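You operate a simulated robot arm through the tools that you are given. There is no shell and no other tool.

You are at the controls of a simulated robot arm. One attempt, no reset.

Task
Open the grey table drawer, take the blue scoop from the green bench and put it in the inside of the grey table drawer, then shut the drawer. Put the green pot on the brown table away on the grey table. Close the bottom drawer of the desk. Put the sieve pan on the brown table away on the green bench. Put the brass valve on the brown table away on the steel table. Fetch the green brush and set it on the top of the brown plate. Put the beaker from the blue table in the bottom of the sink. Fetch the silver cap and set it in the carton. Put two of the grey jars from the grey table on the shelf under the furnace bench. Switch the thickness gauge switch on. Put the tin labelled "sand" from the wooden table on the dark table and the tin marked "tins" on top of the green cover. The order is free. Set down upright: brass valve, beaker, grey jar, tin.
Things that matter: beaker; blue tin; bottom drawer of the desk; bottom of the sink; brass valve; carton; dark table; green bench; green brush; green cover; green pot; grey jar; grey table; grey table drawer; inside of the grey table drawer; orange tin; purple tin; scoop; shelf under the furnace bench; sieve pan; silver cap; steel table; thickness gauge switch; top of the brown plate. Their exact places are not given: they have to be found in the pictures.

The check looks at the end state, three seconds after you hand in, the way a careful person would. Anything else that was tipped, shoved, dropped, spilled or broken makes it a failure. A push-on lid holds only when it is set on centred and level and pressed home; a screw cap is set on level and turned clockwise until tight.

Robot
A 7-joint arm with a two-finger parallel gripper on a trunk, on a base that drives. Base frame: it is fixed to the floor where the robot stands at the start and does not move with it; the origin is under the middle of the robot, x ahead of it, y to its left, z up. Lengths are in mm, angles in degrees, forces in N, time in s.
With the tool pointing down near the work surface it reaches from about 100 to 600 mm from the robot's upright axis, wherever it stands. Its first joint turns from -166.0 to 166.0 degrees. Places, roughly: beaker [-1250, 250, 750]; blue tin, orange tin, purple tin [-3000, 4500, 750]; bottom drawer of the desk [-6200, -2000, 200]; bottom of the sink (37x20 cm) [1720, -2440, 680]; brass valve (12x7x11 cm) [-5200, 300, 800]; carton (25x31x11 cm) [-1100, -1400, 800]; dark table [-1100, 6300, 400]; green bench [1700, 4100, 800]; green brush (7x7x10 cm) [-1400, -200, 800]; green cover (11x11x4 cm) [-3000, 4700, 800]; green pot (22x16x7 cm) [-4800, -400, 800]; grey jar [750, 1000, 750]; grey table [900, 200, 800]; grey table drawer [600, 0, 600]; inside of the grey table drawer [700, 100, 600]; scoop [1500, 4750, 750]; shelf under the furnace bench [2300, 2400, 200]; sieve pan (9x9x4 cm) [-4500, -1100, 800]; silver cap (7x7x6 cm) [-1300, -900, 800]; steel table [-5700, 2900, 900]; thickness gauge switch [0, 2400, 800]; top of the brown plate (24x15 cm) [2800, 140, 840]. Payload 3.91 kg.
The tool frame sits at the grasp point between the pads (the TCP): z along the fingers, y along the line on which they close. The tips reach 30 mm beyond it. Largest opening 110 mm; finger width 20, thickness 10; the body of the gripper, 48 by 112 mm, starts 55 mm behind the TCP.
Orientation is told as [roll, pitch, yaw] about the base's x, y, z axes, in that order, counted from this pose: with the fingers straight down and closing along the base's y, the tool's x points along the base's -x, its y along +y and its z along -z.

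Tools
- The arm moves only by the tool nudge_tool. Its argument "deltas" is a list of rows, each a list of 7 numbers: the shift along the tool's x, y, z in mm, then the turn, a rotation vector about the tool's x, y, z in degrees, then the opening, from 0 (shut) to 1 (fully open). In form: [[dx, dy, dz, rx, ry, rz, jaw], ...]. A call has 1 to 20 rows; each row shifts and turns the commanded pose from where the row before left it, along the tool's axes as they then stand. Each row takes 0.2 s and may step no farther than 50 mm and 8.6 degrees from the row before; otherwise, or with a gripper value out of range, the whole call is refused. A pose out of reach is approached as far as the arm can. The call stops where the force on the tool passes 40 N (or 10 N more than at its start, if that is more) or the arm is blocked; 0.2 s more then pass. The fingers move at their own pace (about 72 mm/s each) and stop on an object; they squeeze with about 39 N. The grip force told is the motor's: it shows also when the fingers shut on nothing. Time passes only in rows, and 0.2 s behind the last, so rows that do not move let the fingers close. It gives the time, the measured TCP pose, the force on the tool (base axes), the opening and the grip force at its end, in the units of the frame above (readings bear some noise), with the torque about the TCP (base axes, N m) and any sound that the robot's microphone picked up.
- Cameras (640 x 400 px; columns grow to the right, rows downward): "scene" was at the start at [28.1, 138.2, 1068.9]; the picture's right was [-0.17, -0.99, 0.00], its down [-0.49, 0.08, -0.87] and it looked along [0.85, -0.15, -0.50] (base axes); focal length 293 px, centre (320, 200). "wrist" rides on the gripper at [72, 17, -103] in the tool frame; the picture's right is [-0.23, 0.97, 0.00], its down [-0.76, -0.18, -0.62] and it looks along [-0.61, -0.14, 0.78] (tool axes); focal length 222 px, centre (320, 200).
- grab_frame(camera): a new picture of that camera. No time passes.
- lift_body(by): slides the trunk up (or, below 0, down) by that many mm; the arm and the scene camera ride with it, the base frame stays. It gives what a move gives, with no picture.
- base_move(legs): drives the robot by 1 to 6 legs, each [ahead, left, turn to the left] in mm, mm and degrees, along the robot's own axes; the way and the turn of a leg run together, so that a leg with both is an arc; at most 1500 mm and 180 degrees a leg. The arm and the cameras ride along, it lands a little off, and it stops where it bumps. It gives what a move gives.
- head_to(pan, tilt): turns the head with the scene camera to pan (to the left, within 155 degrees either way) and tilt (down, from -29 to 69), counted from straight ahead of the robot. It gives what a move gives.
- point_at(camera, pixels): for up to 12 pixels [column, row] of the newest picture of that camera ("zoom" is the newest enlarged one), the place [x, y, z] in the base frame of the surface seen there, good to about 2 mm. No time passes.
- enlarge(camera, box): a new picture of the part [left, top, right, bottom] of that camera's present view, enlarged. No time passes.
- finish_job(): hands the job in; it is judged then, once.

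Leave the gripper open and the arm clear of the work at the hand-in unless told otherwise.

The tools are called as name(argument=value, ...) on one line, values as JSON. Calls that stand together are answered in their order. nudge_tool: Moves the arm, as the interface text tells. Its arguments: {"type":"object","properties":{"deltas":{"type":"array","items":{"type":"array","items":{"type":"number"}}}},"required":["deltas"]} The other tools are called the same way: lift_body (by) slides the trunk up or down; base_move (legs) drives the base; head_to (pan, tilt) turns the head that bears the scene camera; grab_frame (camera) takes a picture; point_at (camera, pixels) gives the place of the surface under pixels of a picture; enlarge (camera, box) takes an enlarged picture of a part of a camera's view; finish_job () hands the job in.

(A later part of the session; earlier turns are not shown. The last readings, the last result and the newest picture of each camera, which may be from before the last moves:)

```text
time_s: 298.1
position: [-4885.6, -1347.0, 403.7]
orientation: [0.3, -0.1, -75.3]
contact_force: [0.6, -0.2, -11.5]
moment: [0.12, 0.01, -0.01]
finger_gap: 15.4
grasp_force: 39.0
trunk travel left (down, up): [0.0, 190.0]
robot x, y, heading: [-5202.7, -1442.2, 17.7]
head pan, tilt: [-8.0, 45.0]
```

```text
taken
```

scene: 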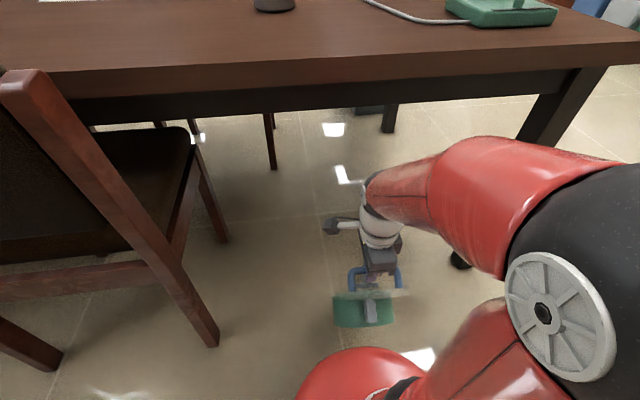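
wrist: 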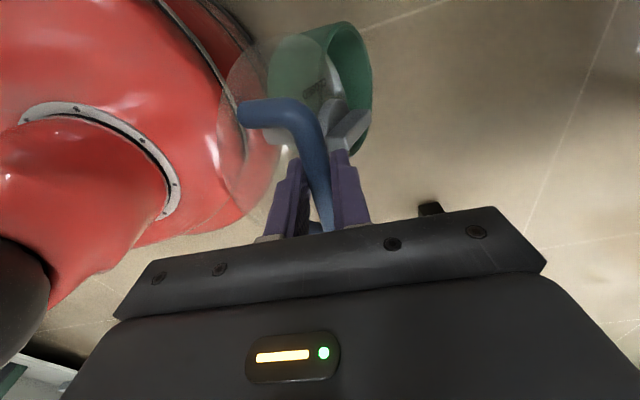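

z=404, pot's lowest edge ~100 mm above the floor. I move a little forward (away from my base) and keep lowering until it touches.

nudge_tool(deltas=[[0, 8, 8, 0, 0, 0, 0], [0, 12, 12, 0, 0, 0, 0], [0, 12, 14, 0, 0, 0, 0], [0, 12, 14, 0, 0, 0, 0], [0, 8, 10, 0, 0, 0, 0], [0, 0, 8, 0, 0, 0, 0]])

grab_frame(camera="wrist")

enlarge(camera="scene", box=[290, 200, 450, 360])

```text
time_s: 299.5
position: [-4834.6, -1333.2, 337.7]
orientation: [0.3, -0.1, -75.3]
contact_force: [0.4, -0.1, -12.0]
moment: [0.04, 0.01, -0.01]
finger_gap: 15.4
grasp_force: 39.4
trunk travel left (down, up): [0.0, 190.0]
robot x, y, heading: [-5201.8, -1442.5, 17.8]
head pan, tilt: [-8.0, 45.0]
```

```text
taken
```

wrist: 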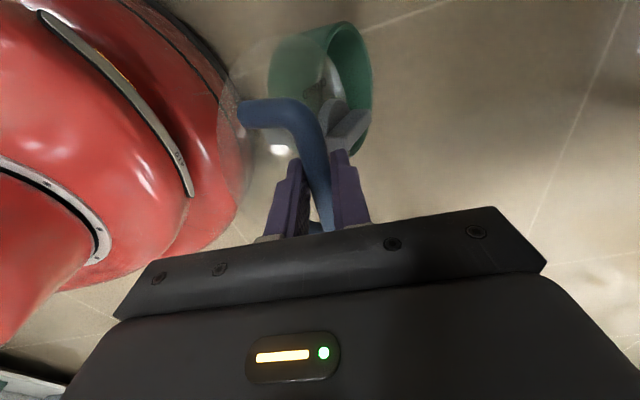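

```text
2.50 times, centred on (370, 280) of scene
```

zoom: 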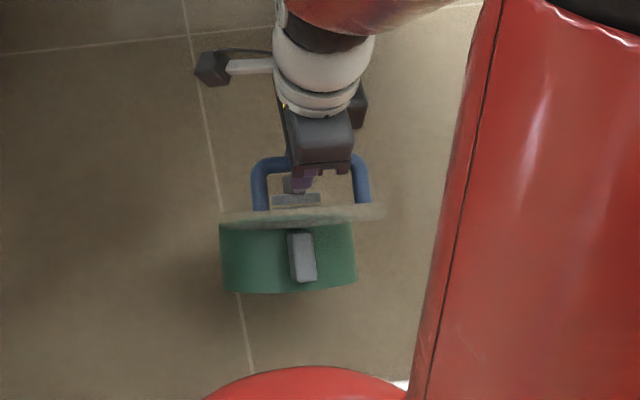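

Still hanging. I go on lowering in 8 mm steps and watch for floor contact.

nudge_tool(deltas=[[0, 0, 8, 0, 0, 0, 0], [0, 0, 8, 0, 0, 0, 0], [0, 0, 8, 0, 0, 0, 0], [0, 0, 8, 0, 0, 0, 0]])

nudge_tool(deltas=[[0, 0, 8, 0, 0, 0, 0], [0, 0, 8, 0, 0, 0, 0], [0, 0, 8, 0, 0, 0, 0], [0, 0, 8, 0, 0, 0, 0]])

grab_frame(camera="wrist")

enlarge(camera="scene", box=[290, 200, 450, 360])

```text
time_s: 300.5
position: [-4835.1, -1333.1, 307.1]
orientation: [0.3, -0.1, -75.3]
contact_force: [-0.9, 1.1, 3.6]
moment: [0.35, -0.13, 0.05]
finger_gap: 15.2
grasp_force: 39.3
trunk travel left (down, up): [0.0, 190.0]
robot x, y, heading: [-5198.9, -1445.3, 17.8]
head pan, tilt: [-8.0, 45.0]
```

```text
time_s: 301.5
position: [-4834.6, -1332.8, 274.0]
orientation: [0.4, -0.1, -75.2]
contact_force: [-1.8, 0.9, 0.2]
moment: [0.24, -0.08, -0.01]
finger_gap: 15.6
grasp_force: 39.2
trunk travel left (down, up): [0.0, 190.0]
robot x, y, heading: [-5199.3, -1443.0, 17.7]
head pan, tilt: [-8.0, 45.0]
```

```text
taken
```

wrist: 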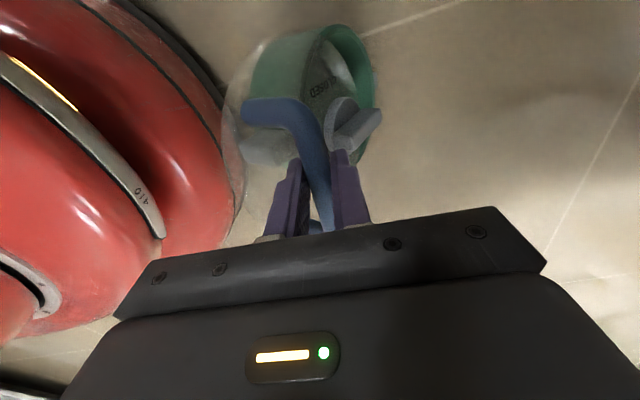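

```text
2.50 times, centred on (370, 280) of scene
```

zoom: 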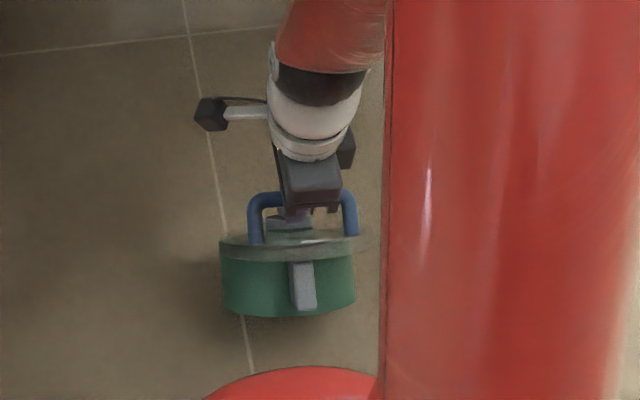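

Floor contact at z≈307; the pot is starting to stand up. I check the clearance between its near side and my own base.

point_at(camera="wrist", pixels=[[215, 90], [190, 40], [160, 20], [235, 170], [222, 140], [260, 155], [350, 30], [370, 100]])

```text
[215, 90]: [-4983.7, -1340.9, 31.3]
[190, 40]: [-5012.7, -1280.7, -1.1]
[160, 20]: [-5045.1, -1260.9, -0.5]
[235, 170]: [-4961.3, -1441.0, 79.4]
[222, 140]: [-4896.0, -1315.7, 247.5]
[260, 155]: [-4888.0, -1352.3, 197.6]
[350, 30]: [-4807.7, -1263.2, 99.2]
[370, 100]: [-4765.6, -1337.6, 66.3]
```

My base edge is at radius ~240; once upright the pot's near lug would be almost touching it. I lift a little off the floor, extend the arm 90 mm further out, and lower again.

nudge_tool(deltas=[[0, 0, -6, 0, 0, 0, 0], [0, 0, -8, 0, 0, 0, 0], [0, 0, -8, 0, 0, 0, 0], [0, 0, -8, 0, 0, 0, 0], [0, 0, -8, 0, 0, 0, 0], [0, 0, -8, 0, 0, 0, 0], [0, 10, 0, 0, 0, 0, 0], [0, 16, 0, 0, 0, 0, 0], [0, 16, 0, 0, 0, 0, 0], [0, 16, 0, 0, 0, 0, 0], [0, 16, 0, 0, 0, 0, 0], [0, 12, 0, 0, 0, 0, 0], [0, 6, 0, 0, 0, 0, 0]])

grab_frame(camera="wrist")

```text
time_s: 304.3
position: [-4746.1, -1309.5, 320.6]
orientation: [0.3, -0.1, -75.4]
contact_force: [0.7, 0.2, -11.4]
moment: [0.05, 0.03, -0.01]
finger_gap: 15.1
grasp_force: 39.0
trunk travel left (down, up): [0.0, 190.0]
robot x, y, heading: [-5200.1, -1442.8, 17.7]
head pan, tilt: [-8.0, 45.0]
```

```text
taken
```

wrist: 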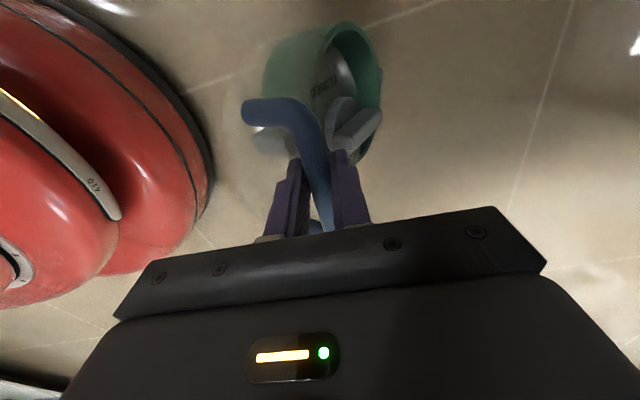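

Clear now. I lower steadily; the pot should tip back upright onto its base.

nudge_tool(deltas=[[0, 0, 8, 0, 0, 0, 0], [0, 0, 8, 0, 0, 0, 0], [0, 0, 8, 0, 0, 0, 0], [0, 0, 8, 0, 0, 0, 0], [0, 0, 8, 0, 0, 0, 0], [0, 0, 8, 0, 0, 0, 0], [0, 0, 8, 0, 0, 0, 0], [0, 0, 8, 0, 0, 0, 0], [0, 0, 8, 0, 0, 0, 0]])

grab_frame(camera="wrist")

enlarge(camera="scene", box=[290, 180, 450, 340])

```text
time_s: 306.3
position: [-4746.4, -1310.1, 249.0]
orientation: [0.4, -0.3, -75.2]
contact_force: [-2.0, 0.2, 1.0]
moment: [-0.02, -0.13, 0.02]
finger_gap: 15.3
grasp_force: 38.3
trunk travel left (down, up): [0.0, 190.0]
robot x, y, heading: [-5197.3, -1441.0, 17.9]
head pan, tilt: [-8.0, 45.0]
```

```text
taken
```

wrist: 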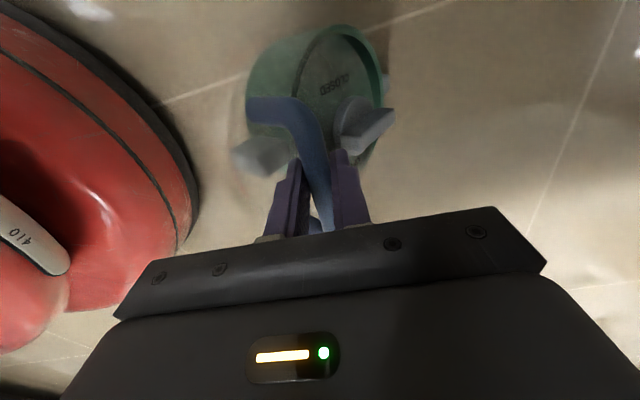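

```text
2.50 times, centred on (370, 260) of scene
```

zoom: 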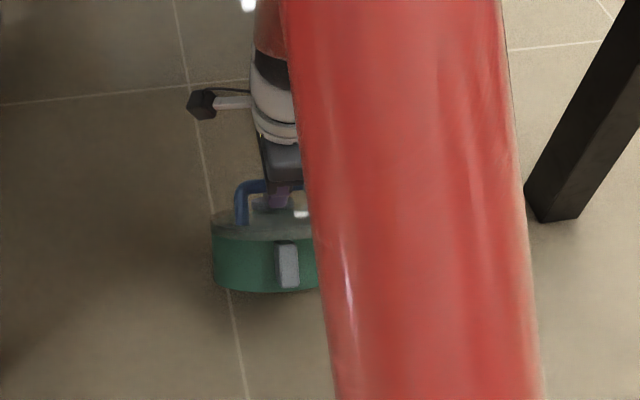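

The lid is coming back into line with the pot as it stands up. I continue lowering.

nudge_tool(deltas=[[0, -3, 8, 0, 0, 0, 0], [0, -3, 8, 0, 0, 0, 0], [0, -3, 8, 0, 0, 0, 0], [0, -3, 8, 0, 0, 0, 0], [0, -3, 8, 0, 0, 0, 0], [0, -3, 8, 0, 0, 0, 0], [0, -2, 8, 0, 0, 0, 0]])

grab_frame(camera="wrist")

```text
time_s: 307.9
position: [-4764.9, -1315.0, 194.5]
orientation: [0.5, -0.1, -75.2]
contact_force: [-8.6, 1.8, 9.1]
moment: [0.43, 0.12, 0.09]
finger_gap: 15.3
grasp_force: 38.9
trunk travel left (down, up): [0.0, 190.0]
robot x, y, heading: [-5199.1, -1441.9, 17.7]
head pan, tilt: [-8.0, 45.0]
```

```text
taken
```

wrist: 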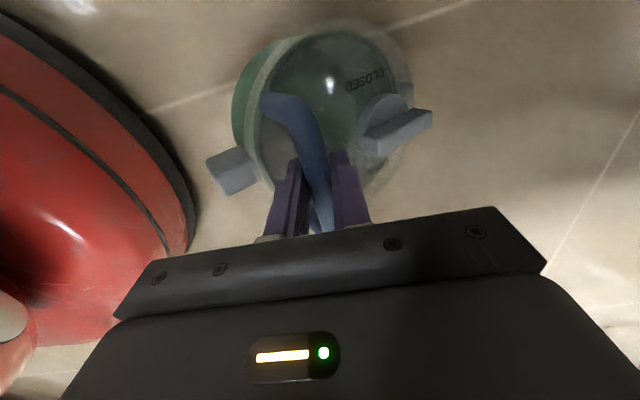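

There's some side force (−8.6 N toward me), so the bar wants to move back as the pot tips upright. I move back in small steps with slight lowering.

nudge_tool(deltas=[[0, -6, 2, 0, 0, 0, 0], [0, -6, 3, 0, 0, 0, 0], [0, -6, 4, 0, 0, 0, 0], [0, -6, 4, 0, 0, 0, 0]])

grab_frame(camera="wrist")

```text
time_s: 308.9
position: [-4787.8, -1321.6, 179.5]
orientation: [0.4, -0.2, -75.3]
contact_force: [-3.2, 0.0, -3.8]
moment: [0.1, -0.1, 0.03]
finger_gap: 15.6
grasp_force: 39.1
trunk travel left (down, up): [0.0, 190.0]
robot x, y, heading: [-5199.5, -1437.2, 17.6]
head pan, tilt: [-8.0, 45.0]
```

```text
taken
```

wrist: 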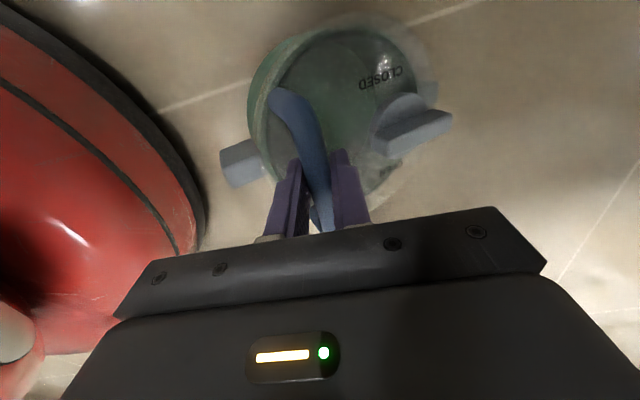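

Force relaxed. I continue down gently.

nudge_tool(deltas=[[0, -3, 6, 0, 0, 0, 0], [0, -2, 6, 0, 0, 0, 0], [0, -2, 6, 0, 0, 0, 0], [0, -2, 6, 0, 0, 0, 0]])

grab_frame(camera="wrist")

point_at(camera="wrist", pixels=[[240, 165], [260, 110], [395, 110], [440, 120], [190, 150], [330, 30]])

```text
time_s: 309.9
position: [-4795.5, -1323.1, 155.1]
orientation: [0.4, -0.2, -75.3]
contact_force: [-4.1, -1.5, 0.4]
moment: [-0.05, -0.07, -0.06]
finger_gap: 15.6
grasp_force: 38.9
trunk travel left (down, up): [0.0, 190.0]
robot x, y, heading: [-5198.4, -1443.8, 17.7]
head pan, tilt: [-8.0, 45.0]
```

```text
taken
```

wrist: 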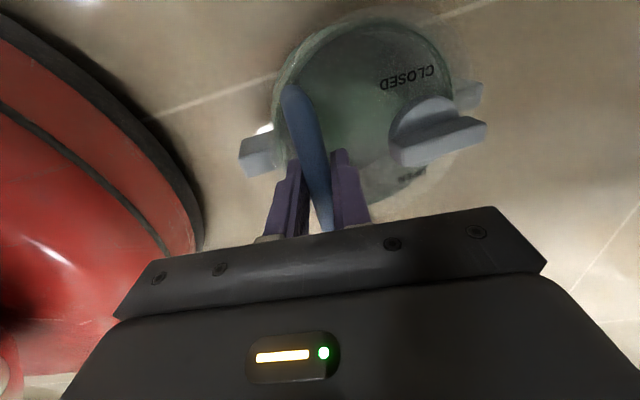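

```text
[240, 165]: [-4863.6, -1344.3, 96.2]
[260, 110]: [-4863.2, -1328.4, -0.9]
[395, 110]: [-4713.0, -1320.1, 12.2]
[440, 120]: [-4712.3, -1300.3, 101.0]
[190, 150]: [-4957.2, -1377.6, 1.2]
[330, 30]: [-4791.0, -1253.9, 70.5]
```

The lid lines up on the pot again. I lower the last ~35 mm until the pot is flat on the floor.

nudge_tool(deltas=[[0, -2, 6, 0, 0, 0, 0], [0, -1, 6, 0, 0, 0, 0], [0, 0, 6, 0, 0, 0, 0], [0, 0, 6, 0, 0, 0, 0], [0, 0, 5, 0, 0, 0, 0]])

grab_frame(camera="wrist")

point_at(camera="wrist", pixels=[[240, 165], [260, 145], [440, 130], [470, 100], [340, 30], [300, 120]])

```text
time_s: 311.1
position: [-4799.4, -1323.1, 127.0]
orientation: [0.5, -0.1, -75.2]
contact_force: [-5.1, -2.0, 26.1]
moment: [0.02, 0.04, 0.03]
finger_gap: 15.7
grasp_force: 38.8
trunk travel left (down, up): [0.0, 190.0]
robot x, y, heading: [-5197.8, -1439.8, 17.7]
head pan, tilt: [-8.0, 45.0]
```

```text
taken
```

wrist: 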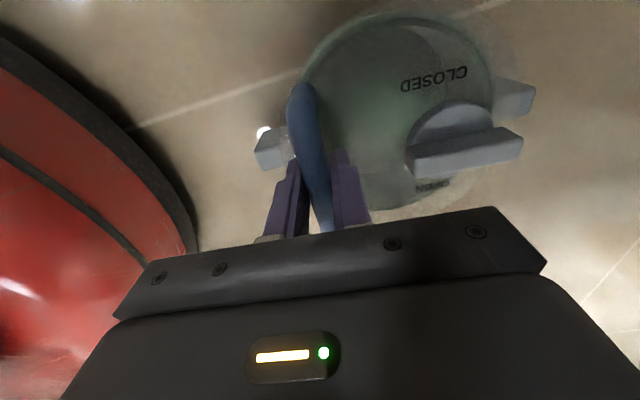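

```text
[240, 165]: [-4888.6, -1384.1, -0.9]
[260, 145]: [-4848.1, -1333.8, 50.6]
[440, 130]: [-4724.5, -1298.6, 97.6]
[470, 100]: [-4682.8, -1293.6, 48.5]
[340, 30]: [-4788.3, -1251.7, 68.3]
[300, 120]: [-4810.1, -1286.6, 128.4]
```

The pot stands flat on the floor, but the lid sits ~16 mm off-centre on its rim. It's a push-on lid with no lasting hold when lifted off-centre, so I'll carry lid and pot separately: lift the lid off now, keep it in the gripper, and later bring the pot gripped by its wall, then re-seat the lid. First I lift the lid slowly.

nudge_tool(deltas=[[0, 0, -4, 0, 0, 0, 0], [0, 0, -5, 0, 0, 0, 0], [0, 0, -6, 0, 0, 0, 0], [0, 0, -6, 0, 0, 0, 0], [0, 0, -6, 0, 0, 0, 0]])

grab_frame(camera="wrist")

```text
time_s: 312.3
position: [-4799.5, -1324.5, 153.8]
orientation: [0.3, -0.1, -75.4]
contact_force: [0.1, 0.3, -7.4]
moment: [0.03, 0.06, 0.02]
finger_gap: 15.5
grasp_force: 38.9
trunk travel left (down, up): [0.0, 190.0]
robot x, y, heading: [-5205.2, -1441.0, 17.9]
head pan, tilt: [-8.0, 45.0]
```

```text
taken
```

wrist: 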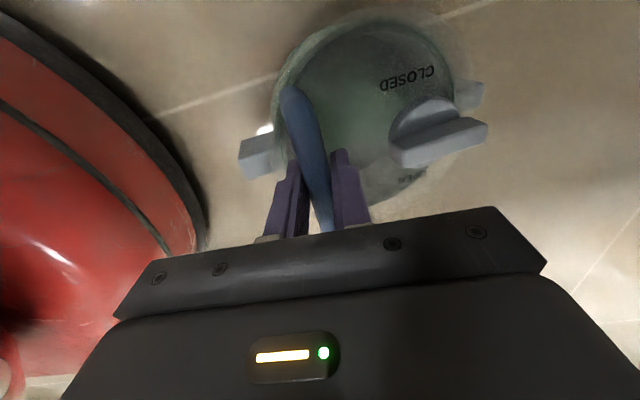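

The lid still grips the pot (7 N load, pot tilting with it) — a friction-fit lid that creeps loose when the pot hangs from it. Better plan: set it flat again, press the lid home, and then carry the pot by its side lug, so the lid only has to hold itself. I lower back down first.

nudge_tool(deltas=[[0, 0, 6, 0, 0, 0, 0], [0, 0, 6, 0, 0, 0, 0], [0, 0, 6, 0, 0, 0, 0], [0, 0, 5, 0, 0, 0, 0], [0, 0, 4, 0, 0, 0, 0], [0, 0, 2, 0, 0, 0, 0]])

grab_frame(camera="wrist")

enlarge(camera="wrist", box=[230, 0, 560, 220])

```text
time_s: 313.7
position: [-4798.0, -1323.6, 126.1]
orientation: [0.5, -0.1, -75.3]
contact_force: [-7.6, -0.6, 26.7]
moment: [0.03, -0.01, -0.1]
finger_gap: 15.7
grasp_force: 39.3
trunk travel left (down, up): [0.0, 190.0]
robot x, y, heading: [-5201.2, -1444.6, 18.0]
head pan, tilt: [-8.0, 45.0]
```

```text
taken
```

wrist: 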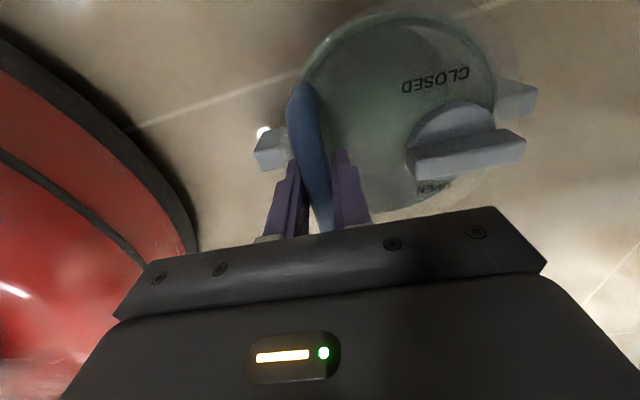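

```text
1.82 times, centred on (395, 110) of wrist
```

zoom: 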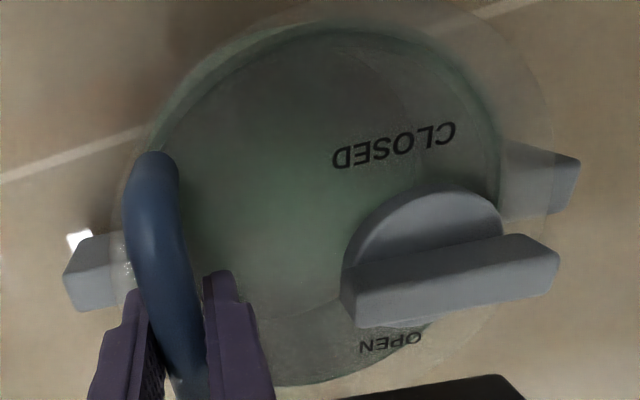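

Pressing with ~27 N. I release the bar so the lid can settle, and rise a bit to inspect.

nudge_tool(deltas=[[0, 0, 0, 0, 0, 0, 0.5], [0, 0, 0, 0, 0, 0, 0.5], [0, 0, 0, 0, 0, 0, 0.5], [0, 0, -20, 0, 0, 0, 0.5], [0, 0, -40, 0, 0, 0, 0.5], [0, 0, -40, 0, 0, 0, 0.5]])

grab_frame(camera="wrist")

enlarge(camera="wrist", box=[230, 0, 500, 200])

```text
time_s: 315.1
position: [-4800.1, -1324.4, 225.3]
orientation: [0.4, -0.1, -75.2]
contact_force: [0.1, -0.9, -0.9]
moment: [-0.01, -0.01, -0.02]
finger_gap: 54.7
grasp_force: 0.0
trunk travel left (down, up): [0.0, 190.0]
robot x, y, heading: [-5200.1, -1444.8, 17.5]
head pan, tilt: [-8.0, 45.0]
```

```text
taken
```

wrist: 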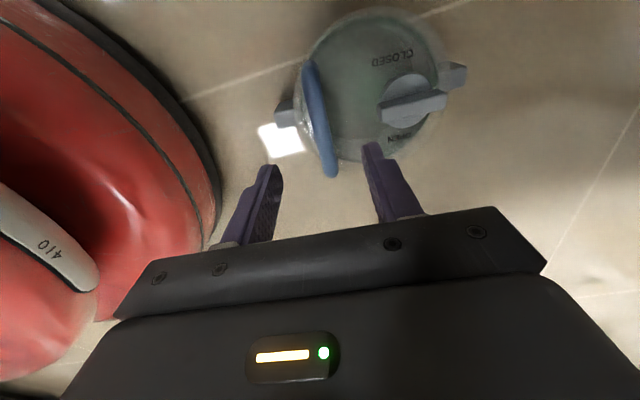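

```text
2.00 times, centred on (365, 100) of wrist
```

zoom: 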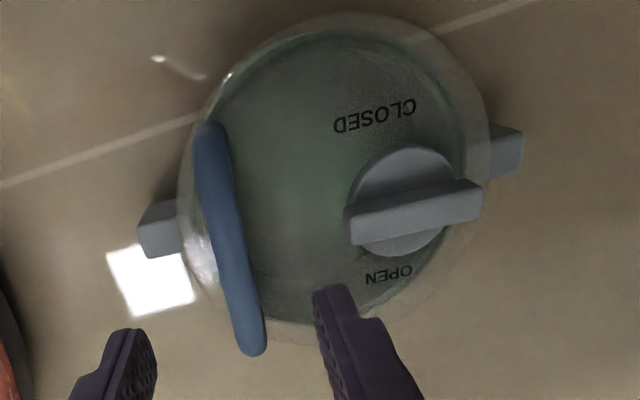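

The pot stands on the floor with its lid on. I measure bar, dial, and lug heights to see whether the lid is level and seated.

point_at(camera="zoom", pixels=[[212, 150], [228, 230], [245, 320], [415, 208], [470, 195], [365, 225], [160, 235], [505, 150], [150, 215], [510, 165]])

```text
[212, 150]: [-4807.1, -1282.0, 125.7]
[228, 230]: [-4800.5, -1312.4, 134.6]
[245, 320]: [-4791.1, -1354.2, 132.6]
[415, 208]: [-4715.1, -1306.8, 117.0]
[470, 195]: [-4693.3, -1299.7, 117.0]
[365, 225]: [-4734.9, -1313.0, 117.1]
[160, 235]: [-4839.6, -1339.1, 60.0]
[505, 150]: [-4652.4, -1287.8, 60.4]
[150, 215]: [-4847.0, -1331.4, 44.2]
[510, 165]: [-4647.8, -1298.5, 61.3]
```

Lid is back at its original height (bar 134, dial 117 above floor) and centred. Now I go for the near lug: its centre is ≈(-4839,-1330), z 20–62. I rotate the hand ~85° so the fingers close across the lug.

nudge_tool(deltas=[[0, 0, -20, 0, 0, -8.46, 0.6], [0, 0, -20, 0, 0, -8.46, 0.6], [0, 0, 0, 0, 0, -8.46, 0.6], [0, 0, 0, 0, 0, -8.46, 0.6], [0, 0, 0, 0, 0, -8.46, 0.6], [0, 0, 0, 0, 0, -8.46, 0.6], [0, 0, 0, 0, 0, -8.46, 0.6], [0, 0, 0, 0, 0, -8.46, 0.6], [0, 0, 0, 0, 0, -8.46, 0.6], [0, 0, 0, 0, 0, -8.46, 0.6]])

grab_frame(camera="wrist")

```text
time_s: 317.3
position: [-4800.5, -1323.6, 265.0]
orientation: [0.0, -0.3, 9.5]
contact_force: [0.4, 0.0, 0.8]
moment: [0.03, 0.01, 0.01]
finger_gap: 65.9
grasp_force: 0.0
trunk travel left (down, up): [0.0, 190.0]
robot x, y, heading: [-5202.3, -1443.0, 17.8]
head pan, tilt: [-8.0, 45.0]
```

```text
taken
```

wrist: 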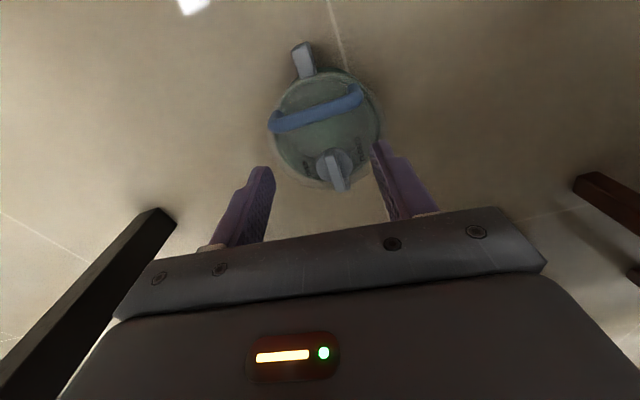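

Rotated. The near lug is at (303,60) in the wrist view. I measure it.

enlarge(camera="wrist", box=[250, 30, 400, 130])

point_at(camera="zoom", pixels=[[200, 70], [240, 60], [225, 130], [260, 190], [205, 190], [220, 90], [330, 290], [480, 230], [200, 390]])

```text
4.00 times, centred on (325, 80) of wrist
```

zoom: 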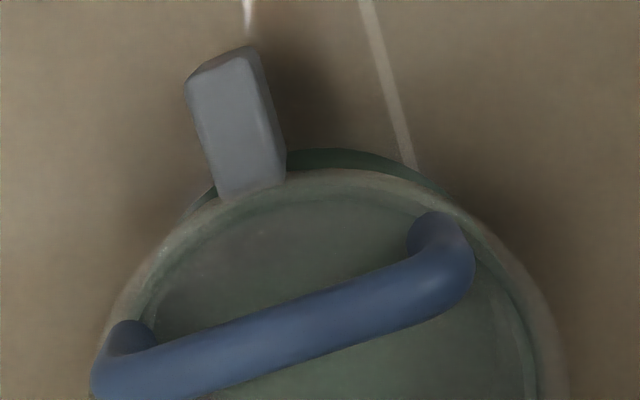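

```text
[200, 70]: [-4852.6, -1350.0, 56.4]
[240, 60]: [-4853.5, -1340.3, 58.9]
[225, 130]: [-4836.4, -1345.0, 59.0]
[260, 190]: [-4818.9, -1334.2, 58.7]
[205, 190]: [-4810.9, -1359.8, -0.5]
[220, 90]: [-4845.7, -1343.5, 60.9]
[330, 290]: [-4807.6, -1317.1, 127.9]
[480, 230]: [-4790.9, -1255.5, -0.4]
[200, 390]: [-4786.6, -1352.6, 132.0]
```

The lug is ~20 mm wide, its middle line through (-4842,-1344). I move above it, align the yaw, and descend part way.

nudge_tool(deltas=[[22, -6.5, 0, 0, 0, -2.5, 0.6], [22, -6.5, 0, 0, 0, 0, 0.6], [0, 0, 30, 0, 0, 0, 0.6], [0, 0, 30, 0, 0, 0, 0.6], [0, 0, 30, 0, 0, 0, 0.6], [0, 0, 30, 0, 0, 0, 0.6]])

grab_frame(camera="wrist")

```text
time_s: 318.7
position: [-4839.3, -1345.8, 144.0]
orientation: [-0.1, -0.4, 11.8]
contact_force: [-0.1, -1.0, 0.5]
moment: [0.03, 0.06, 0.0]
finger_gap: 66.2
grasp_force: 0.1
trunk travel left (down, up): [0.0, 190.0]
robot x, y, heading: [-5201.0, -1439.9, 17.7]
head pan, tilt: [-8.0, 45.0]
```

```text
taken
```

wrist: 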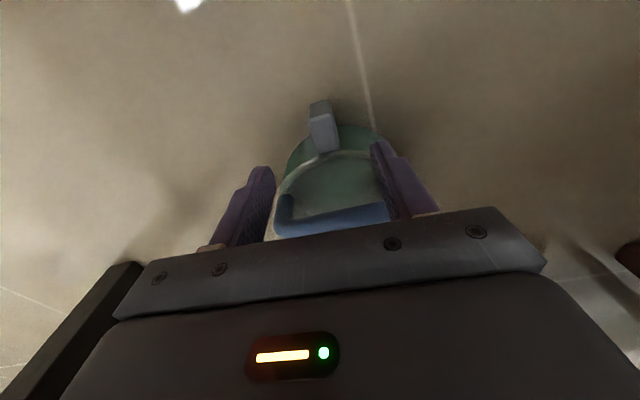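

Aligned. I shift 5 mm outward for clearance from the blue handle, then descend to z≈46 in steps.

nudge_tool(deltas=[[5, 1, 0, 0, 0, 0, 0.5], [0, 0, 20, 0, 0, 0, 0.5], [0, 0, 20, 0, 0, 0, 0.5], [0, 0, 20, 0, 0, 0, 0.5]])

grab_frame(camera="wrist")

```text
time_s: 319.7
position: [-4844.1, -1345.3, 85.0]
orientation: [-0.1, -0.5, 11.8]
contact_force: [-0.5, 0.4, 0.1]
moment: [0.02, -0.01, -0.01]
finger_gap: 55.0
grasp_force: 0.0
trunk travel left (down, up): [0.0, 190.0]
robot x, y, heading: [-5202.5, -1444.4, 17.8]
head pan, tilt: [-8.0, 45.0]
```

```text
taken
```

wrist: 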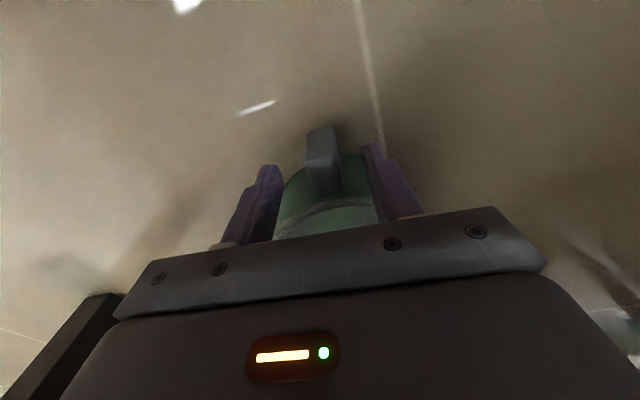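

The lug is between the fingers. I descend the last 40 mm and close on it.

nudge_tool(deltas=[[0, 0, 15, 0, 0, 0, 0.5], [0, 0, 15, 0, 0, 0, 0.5], [0, 0, 9, 0, 0, 0, 0.5], [0, 0, 0, 0, 0, 0, 0], [0, 0, 0, 0, 0, 0, 0], [0, 0, 0, 0, 0, 0, 0], [0, 0, 0, 0, 0, 0, 0], [0, 0, 0, 0, 0, 0, 0]])

grab_frame(camera="wrist")

```text
time_s: 320.2
position: [-4844.2, -1345.1, 72.3]
orientation: [-0.1, -0.6, 11.8]
contact_force: [-6.8, -1.8, 26.2]
moment: [0.76, -1.44, 0.1]
finger_gap: 55.1
grasp_force: 0.0
trunk travel left (down, up): [0.0, 190.0]
robot x, y, heading: [-5200.9, -1444.1, 17.8]
head pan, tilt: [-8.0, 45.0]
stopped in row 2: the force on the tool passed its limit at 61 N (the readings are from after the stop); the commanded pose is now the measured one
```

```text
taken
```

wrist: 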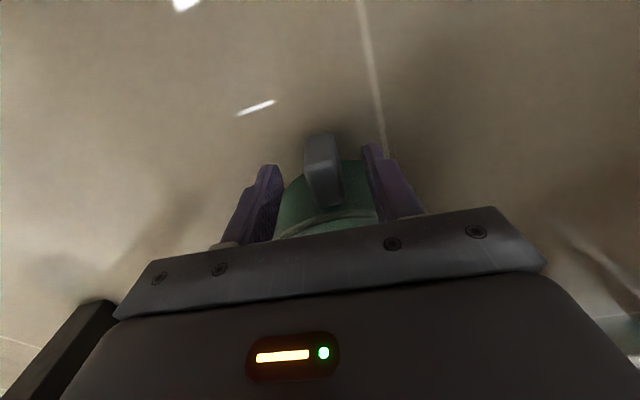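

The hand's body touched the blue handle (force 26 N up). I raise, tilt the hand 24° back away from the handle (fingers pointing toward the pot), and approach the lug again from slightly further out.

nudge_tool(deltas=[[0, 0, -20, 0, 0, 0, 0.5], [4, 0, 0, 0, -8, 0, 0.5], [4, 0, 0, 0, -8, 0, 0.5], [2, 0, 0, 0, -8, 0, 0.5]])

grab_frame(camera="wrist")

point_at(camera="wrist", pixels=[[322, 140], [310, 160], [335, 160], [320, 180]])

```text
time_s: 321.1
position: [-4850.6, -1346.7, 92.9]
orientation: [-0.1, -17.0, 11.8]
contact_force: [9.6, 2.5, 35.6]
moment: [-0.63, 5.25, -0.18]
finger_gap: 54.9
grasp_force: 0.1
out of reach, approached as far as the arm can: row 4
trunk travel left (down, up): [0.0, 190.0]
robot x, y, heading: [-5201.3, -1442.8, 17.5]
head pan, tilt: [-8.0, 45.0]
stopped in row 4: the force on the tool passed its limit at 111 N (the readings are from after the stop); the commanded pose is now the measured one
```

```text
taken
```

wrist: 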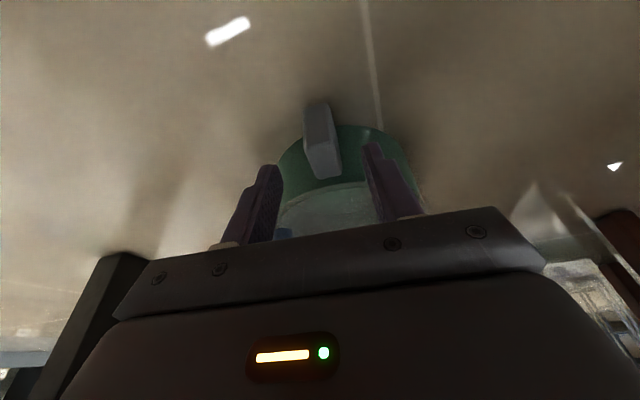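

```text
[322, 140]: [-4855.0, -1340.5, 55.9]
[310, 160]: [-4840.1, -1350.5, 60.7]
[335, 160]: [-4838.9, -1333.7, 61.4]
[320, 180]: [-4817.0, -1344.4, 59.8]
```

Tilting back made the hand touch my own base behind (force behind the TCP). I lift the hand clear, straighten it, and then drive the base 150 mm back to gain room.

nudge_tool(deltas=[[-6, 0, -20, 0, 0, 0, 0.5], [-12, 0, -38, 0, 0, 0, 0.5], [-12, 0, -38, 0, 0, 0, 0.5], [0, 0, -20, 0, 8, 0, 0.5], [0, 0, -20, 0, 9, 0, 0.5]])

grab_frame(camera="wrist")

```text
refused: row 5 steps farther than a row can; nothing moved
```

```text
taken
```

wrist: 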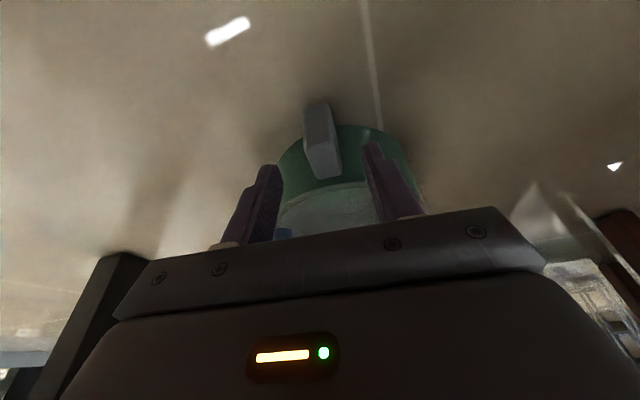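

The last turn was over 8.6°; I resend with smaller turns.

nudge_tool(deltas=[[-6, 0, -20, 0, 0, 0, 0.5], [-12, 0, -38, 0, 0, 0, 0.5], [-12, 0, -38, 0, 0, 0, 0.5], [0, 0, -20, 0, 8.3, 0, 0.5], [0, 0, -20, 0, 8.3, 0, 0.5]])

grab_frame(camera="wrist")

```text
time_s: 322.2
position: [-4830.7, -1341.1, 221.8]
orientation: [-0.1, -0.5, 11.8]
contact_force: [0.1, 1.0, -0.7]
moment: [-0.01, 0.0, -0.02]
finger_gap: 54.9
grasp_force: 0.0
out of reach, approached as far as the arm can: row 2, 3
trunk travel left (down, up): [0.0, 190.0]
robot x, y, heading: [-5202.1, -1440.9, 17.7]
head pan, tilt: [-8.0, 45.0]
```

```text
taken
```

wrist: 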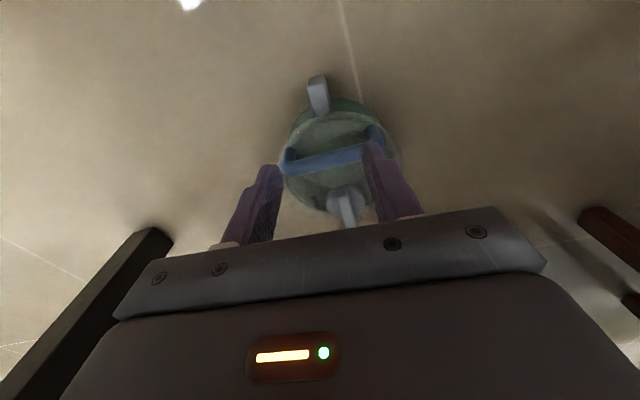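

Clear again, pot undisturbed. I drive back 110 mm and then reach out further.

base_move(legs=[[-110, 0, 0]])

nudge_tool(deltas=[[-30, 0, 0, 0, -8, 0, 0.5], [-30, 0, 0, 0, -8, 0, 0.5], [-15, 0, 10, 0, -8, 0, 0.5]])

grab_frame(camera="wrist")

```text
time_s: 323.4
position: [-4935.1, -1374.9, 221.5]
orientation: [-0.3, -0.4, 11.6]
contact_force: [-0.5, 0.1, -1.2]
moment: [-0.02, 0.03, 0.0]
finger_gap: 55.0
grasp_force: 0.0
trunk travel left (down, up): [0.0, 190.0]
robot x, y, heading: [-5307.4, -1474.7, 17.5]
head pan, tilt: [-8.0, 45.0]
```

```text
time_s: 324.2
position: [-4859.7, -1358.5, 221.1]
orientation: [-0.1, -24.6, 11.8]
contact_force: [-0.1, 0.1, 0.5]
moment: [0.0, -0.01, -0.03]
finger_gap: 55.0
grasp_force: 0.1
trunk travel left (down, up): [0.0, 190.0]
robot x, y, heading: [-5303.8, -1474.6, 17.6]
head pan, tilt: [-8.0, 45.0]
```

```text
taken
```

wrist: 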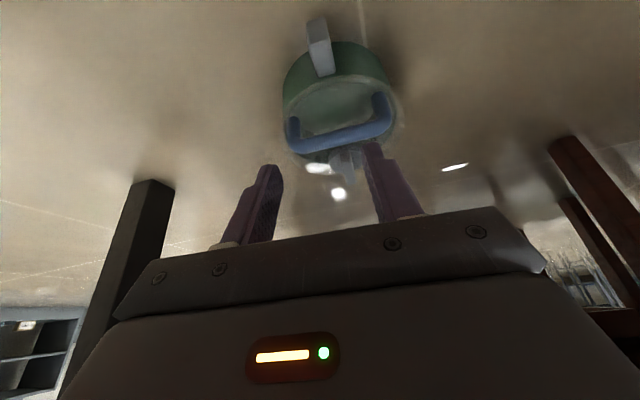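

Tilted 24.6° and clear of everything. I move down toward the lug in steps.

nudge_tool(deltas=[[12.6, 2.1, 31.8, 0, 0, 0, 0.5], [12.6, 2.1, 31.8, 0, 0, 0, 0.5], [12.6, 2.1, 31.8, 0, 0, 0, 0.5]])

grab_frame(camera="wrist")

point_at(camera="wrist", pixels=[[322, 105], [322, 120], [310, 120], [335, 120], [320, 140], [290, 150], [360, 150]])

```text
time_s: 325.0
position: [-4855.1, -1352.8, 118.1]
orientation: [0.0, -24.5, 11.6]
contact_force: [0.0, 0.0, 0.5]
moment: [0.04, -0.03, -0.03]
finger_gap: 54.9
grasp_force: 0.0
trunk travel left (down, up): [0.0, 190.0]
robot x, y, heading: [-5299.5, -1472.5, 17.4]
head pan, tilt: [-8.0, 45.0]
```

```text
taken
```

wrist: 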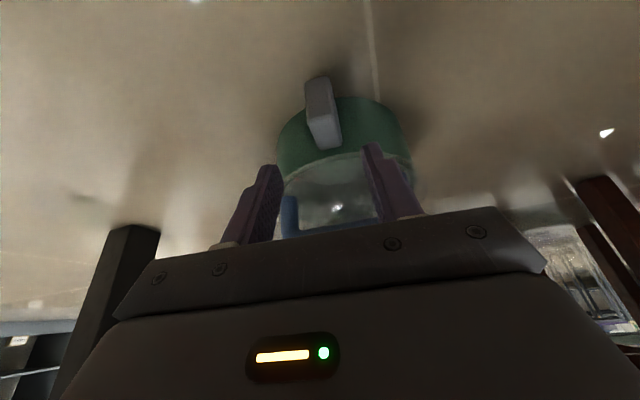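

```text
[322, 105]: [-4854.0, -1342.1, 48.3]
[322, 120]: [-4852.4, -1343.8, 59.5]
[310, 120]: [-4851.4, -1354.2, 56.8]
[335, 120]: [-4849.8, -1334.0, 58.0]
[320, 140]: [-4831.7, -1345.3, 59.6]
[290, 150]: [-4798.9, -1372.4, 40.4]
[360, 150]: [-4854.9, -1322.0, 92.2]
```

Lug centre needs ~7.6 mm more to the left. I make the last two steps down and check forces.

nudge_tool(deltas=[[12.6, 3.8, 31.6, 0, 0, 0, 0.5], [10, 3.8, 24, 0, 0, 0, 0.5]])

grab_frame(camera="wrist")

```text
time_s: 325.6
position: [-4854.7, -1343.4, 57.9]
orientation: [-0.1, -24.5, 11.8]
contact_force: [-0.1, -0.8, -0.8]
moment: [0.02, -0.01, -0.04]
finger_gap: 55.3
grasp_force: 0.0
trunk travel left (down, up): [0.0, 190.0]
robot x, y, heading: [-5305.6, -1475.5, 17.8]
head pan, tilt: [-8.0, 45.0]
```

```text
taken
```

wrist: 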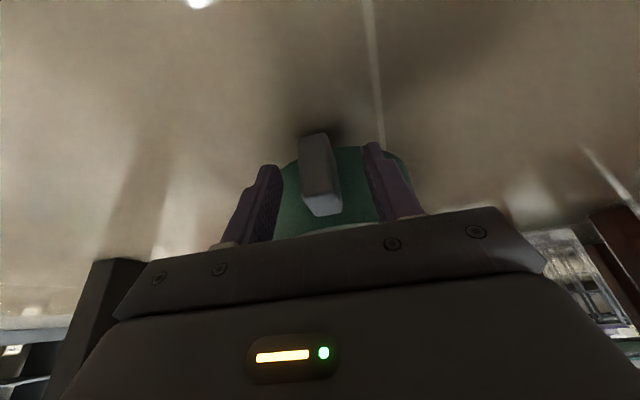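

No contact, lug centred between the pads. I go 10 mm lower and 6 mm forward and close.

nudge_tool(deltas=[[-1.3, 0, 11.6, 0, 0, 0, 0.5], [0, 0, 0, 0, 0, 0, 0], [0, 0, 0, 0, 0, 0, 0], [0, 0, 0, 0, 0, 0, 0], [0, 0, 0, 0, 0, 0, 0], [0, 0, 0, 0, 0, 0, 0]])

grab_frame(camera="wrist")

```text
time_s: 327.0
position: [-4849.5, -1342.0, 48.1]
orientation: [0.0, -24.4, 11.8]
contact_force: [-2.8, 3.1, 0.6]
moment: [0.48, 0.15, 0.65]
finger_gap: 22.1
grasp_force: 38.8
trunk travel left (down, up): [0.0, 190.0]
robot x, y, heading: [-5304.9, -1479.8, 17.7]
head pan, tilt: [-8.0, 45.0]
```

```text
taken
```

wrist: 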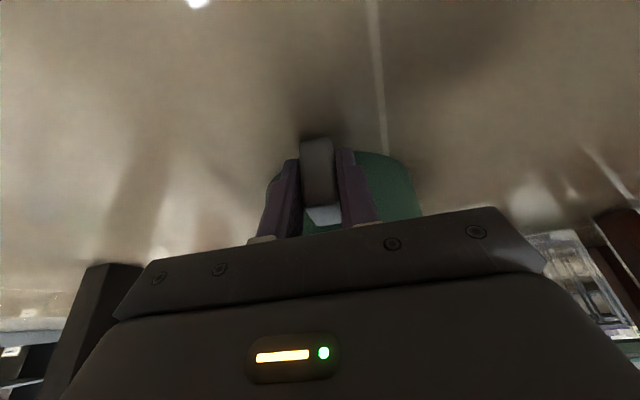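

Lug gripped (22 mm). I lift a little and see how it behaves.

nudge_tool(deltas=[[-1.7, 0, -3.6, 0, 0, 0, 0], [-2.5, 0, -5.4, 0, 0, 0, 0], [-2.5, 0, -5.4, 0, 0, 0, 0], [0, 0, 0, 0, 0, 0, 0]])

grab_frame(camera="wrist")

grab_frame(camera="scene")

```text
time_s: 328.0
position: [-4848.2, -1343.1, 63.7]
orientation: [-0.1, -24.3, 11.6]
contact_force: [-0.4, 0.7, -10.9]
moment: [-0.26, 1.13, -0.02]
finger_gap: 21.9
grasp_force: 38.9
trunk travel left (down, up): [0.0, 190.0]
robot x, y, heading: [-5303.7, -1478.1, 17.6]
head pan, tilt: [-8.0, 45.0]
```

```text
taken
```

wrist: 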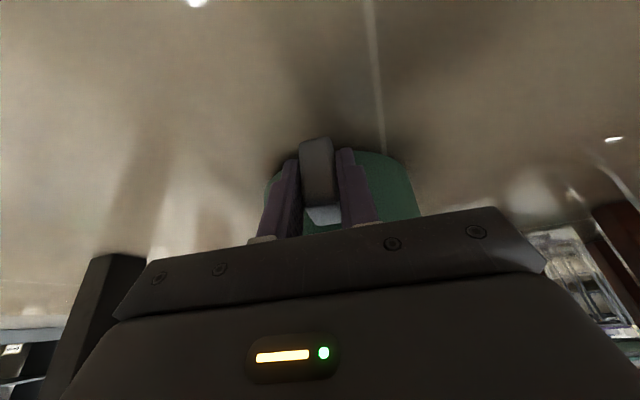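

```text
taken
```

scene: 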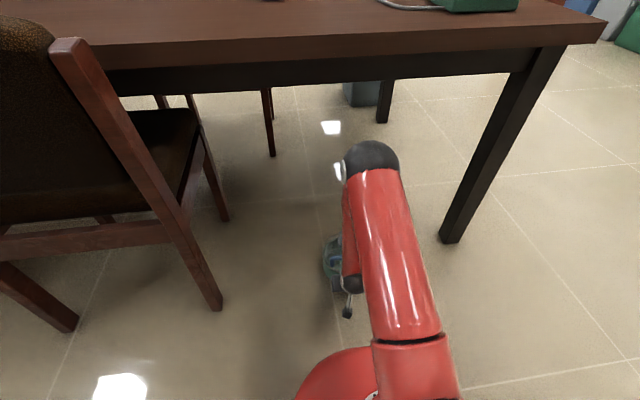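

Excellent: the lug grip carries the full 10.9 N and holds the pot level (1.1 Nm). The pot is partly beneath the table edge, so I back the base off 300 mm before raising.

nudge_tool(deltas=[[-4, 0, -9, 0, 0, 0, 0], [-4, 0, -9, 0, 0, 0, 0], [-4, 0, -9, 0, 0, 0, 0]])

base_move(legs=[[-320, 0, 0]])

lift_body(by=190)

grab_frame(camera="scene")

grab_frame(camera="wrist")

```text
time_s: 328.8
position: [-4849.7, -1344.0, 92.9]
orientation: [-0.1, -24.4, 11.7]
contact_force: [-0.1, -1.1, -11.0]
moment: [-0.22, 1.11, 0.02]
finger_gap: 21.8
grasp_force: 39.1
trunk travel left (down, up): [0.0, 190.0]
robot x, y, heading: [-5302.4, -1476.5, 17.6]
head pan, tilt: [-8.0, 45.0]
```

```text
time_s: 331.0
position: [-5153.3, -1440.3, 93.0]
orientation: [-0.1, -24.4, 11.7]
contact_force: [-0.7, 0.2, -10.8]
moment: [-0.22, 1.09, -0.03]
finger_gap: 21.7
grasp_force: 38.9
trunk travel left (down, up): [0.0, 190.0]
robot x, y, heading: [-5608.4, -1574.6, 17.5]
head pan, tilt: [-8.0, 45.0]
```

```text
time_s: 333.1
position: [-5152.9, -1439.2, 283.6]
orientation: [0.0, -24.4, 11.7]
contact_force: [-0.2, -1.1, -11.2]
moment: [-0.23, 1.12, -0.01]
finger_gap: 22.1
grasp_force: 39.4
trunk travel left (down, up): [-190.0, 0.0]
robot x, y, heading: [-5609.2, -1569.4, 17.3]
head pan, tilt: [-8.0, 45.0]
```

```text
taken
```

scene: 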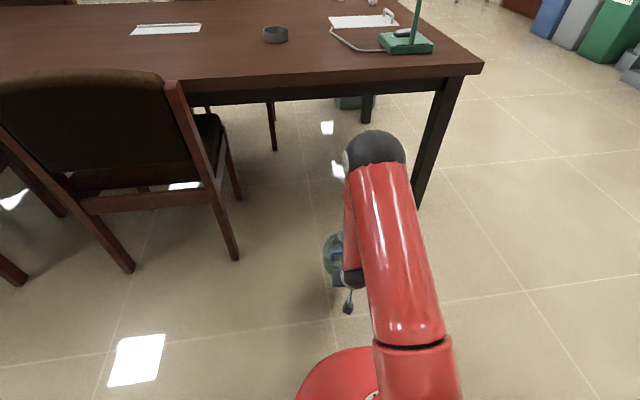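

```text
taken
```

wrist: 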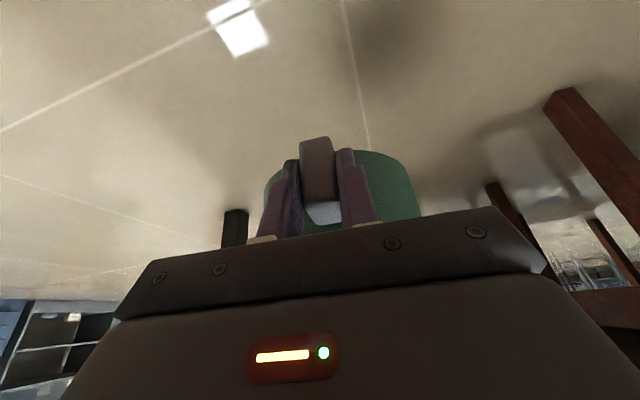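

Stable (1.1 Nm, no droop). I raise the arm to about z=880 in moderate steps.

nudge_tool(deltas=[[-6, 0, -13, 0, 0, 0, 0], [-10, 0, -22, 0, 0, 0, 0], [-12.5, 0, -27, 0, 0, 0, 0], [-12.5, 0, -27, 0, 0, 0, 0], [-12.5, 0, -27, 0, 0, 0, 0], [-12.5, 0, -27, 0, 0, 0, 0], [-12.5, 0, -27, 0, 0, 0, 0], [-12.5, 0, -27, 0, 0, 0, 0], [-12.5, 0, -27, 0, 0, 0, 0], [-12.5, 0, -27, 0, 0, 0, 0], [-12.5, 0, -27, 0, 0, 0, 0], [-12.5, 0, -27, 0, 0, 0, 0], [-12.5, 0, -27, 0, 0, 0, 0], [-12.5, 0, -27, 0, 0, 0, 0], [-12.5, 0, -27, 0, 0, 0, 0], [-12.5, 0, -27, 0, 0, 0, 0], [-12.5, 0, -27, 0, 0, 0, 0], [-12.5, 0, -27, 0, 0, 0, 0], [-10, 0, -22, 0, 0, 0, 0], [-6, 0, -13, 0, 0, 0, 0]])

grab_frame(camera="scene")

grab_frame(camera="wrist")

```text
time_s: 337.2
position: [-5148.8, -1438.1, 835.1]
orientation: [0.0, -24.2, 11.7]
contact_force: [0.3, 0.0, -10.9]
moment: [-0.23, 1.13, 0.02]
finger_gap: 22.0
grasp_force: 39.2
trunk travel left (down, up): [-190.0, 0.0]
robot x, y, heading: [-5607.1, -1573.6, 17.7]
head pan, tilt: [-8.0, 45.0]
```

```text
taken
```

scene: 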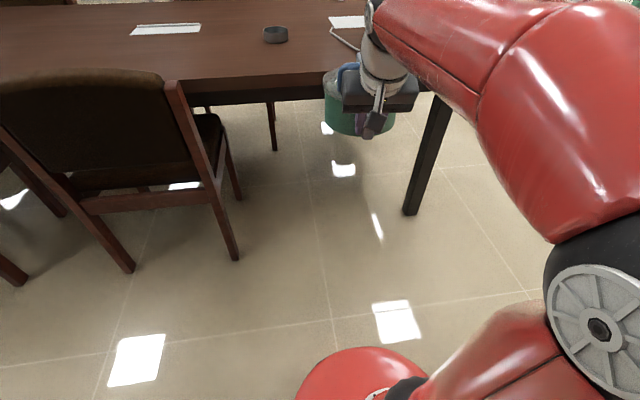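

```text
taken
```

wrist: 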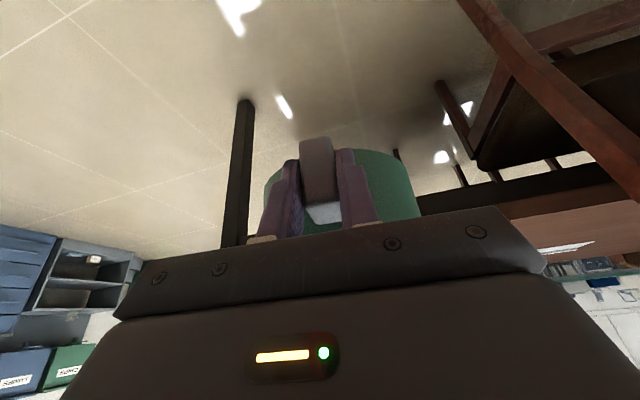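

Very steady. I retract ~120 mm and rise 40 mm for travel.

nudge_tool(deltas=[[9, 0, -8, 0, 0, 0, 0], [15.4, 0, -14.4, 0, 0, 0, 0], [15.4, 0, -14.4, 0, 0, 0, 0], [15.4, 0, -14.4, 0, 0, 0, 0], [15.4, 0, -14.4, 0, 0, 0, 0], [15.4, 0, -14.4, 0, 0, 0, 0], [8, 0, -7, 0, 0, 0, 0]])

grab_frame(camera="scene")

```text
time_s: 338.9
position: [-5268.0, -1462.3, 877.1]
orientation: [-0.1, -24.4, 11.7]
contact_force: [-0.1, -0.6, -11.4]
moment: [-0.24, 1.14, 0.03]
finger_gap: 22.0
grasp_force: 39.2
trunk travel left (down, up): [-190.0, 0.0]
robot x, y, heading: [-5611.3, -1571.3, 17.6]
head pan, tilt: [-8.0, 45.0]
```

```text
taken
```

scene: 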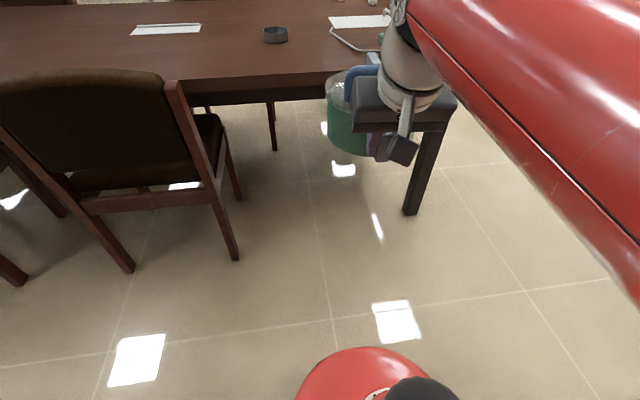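

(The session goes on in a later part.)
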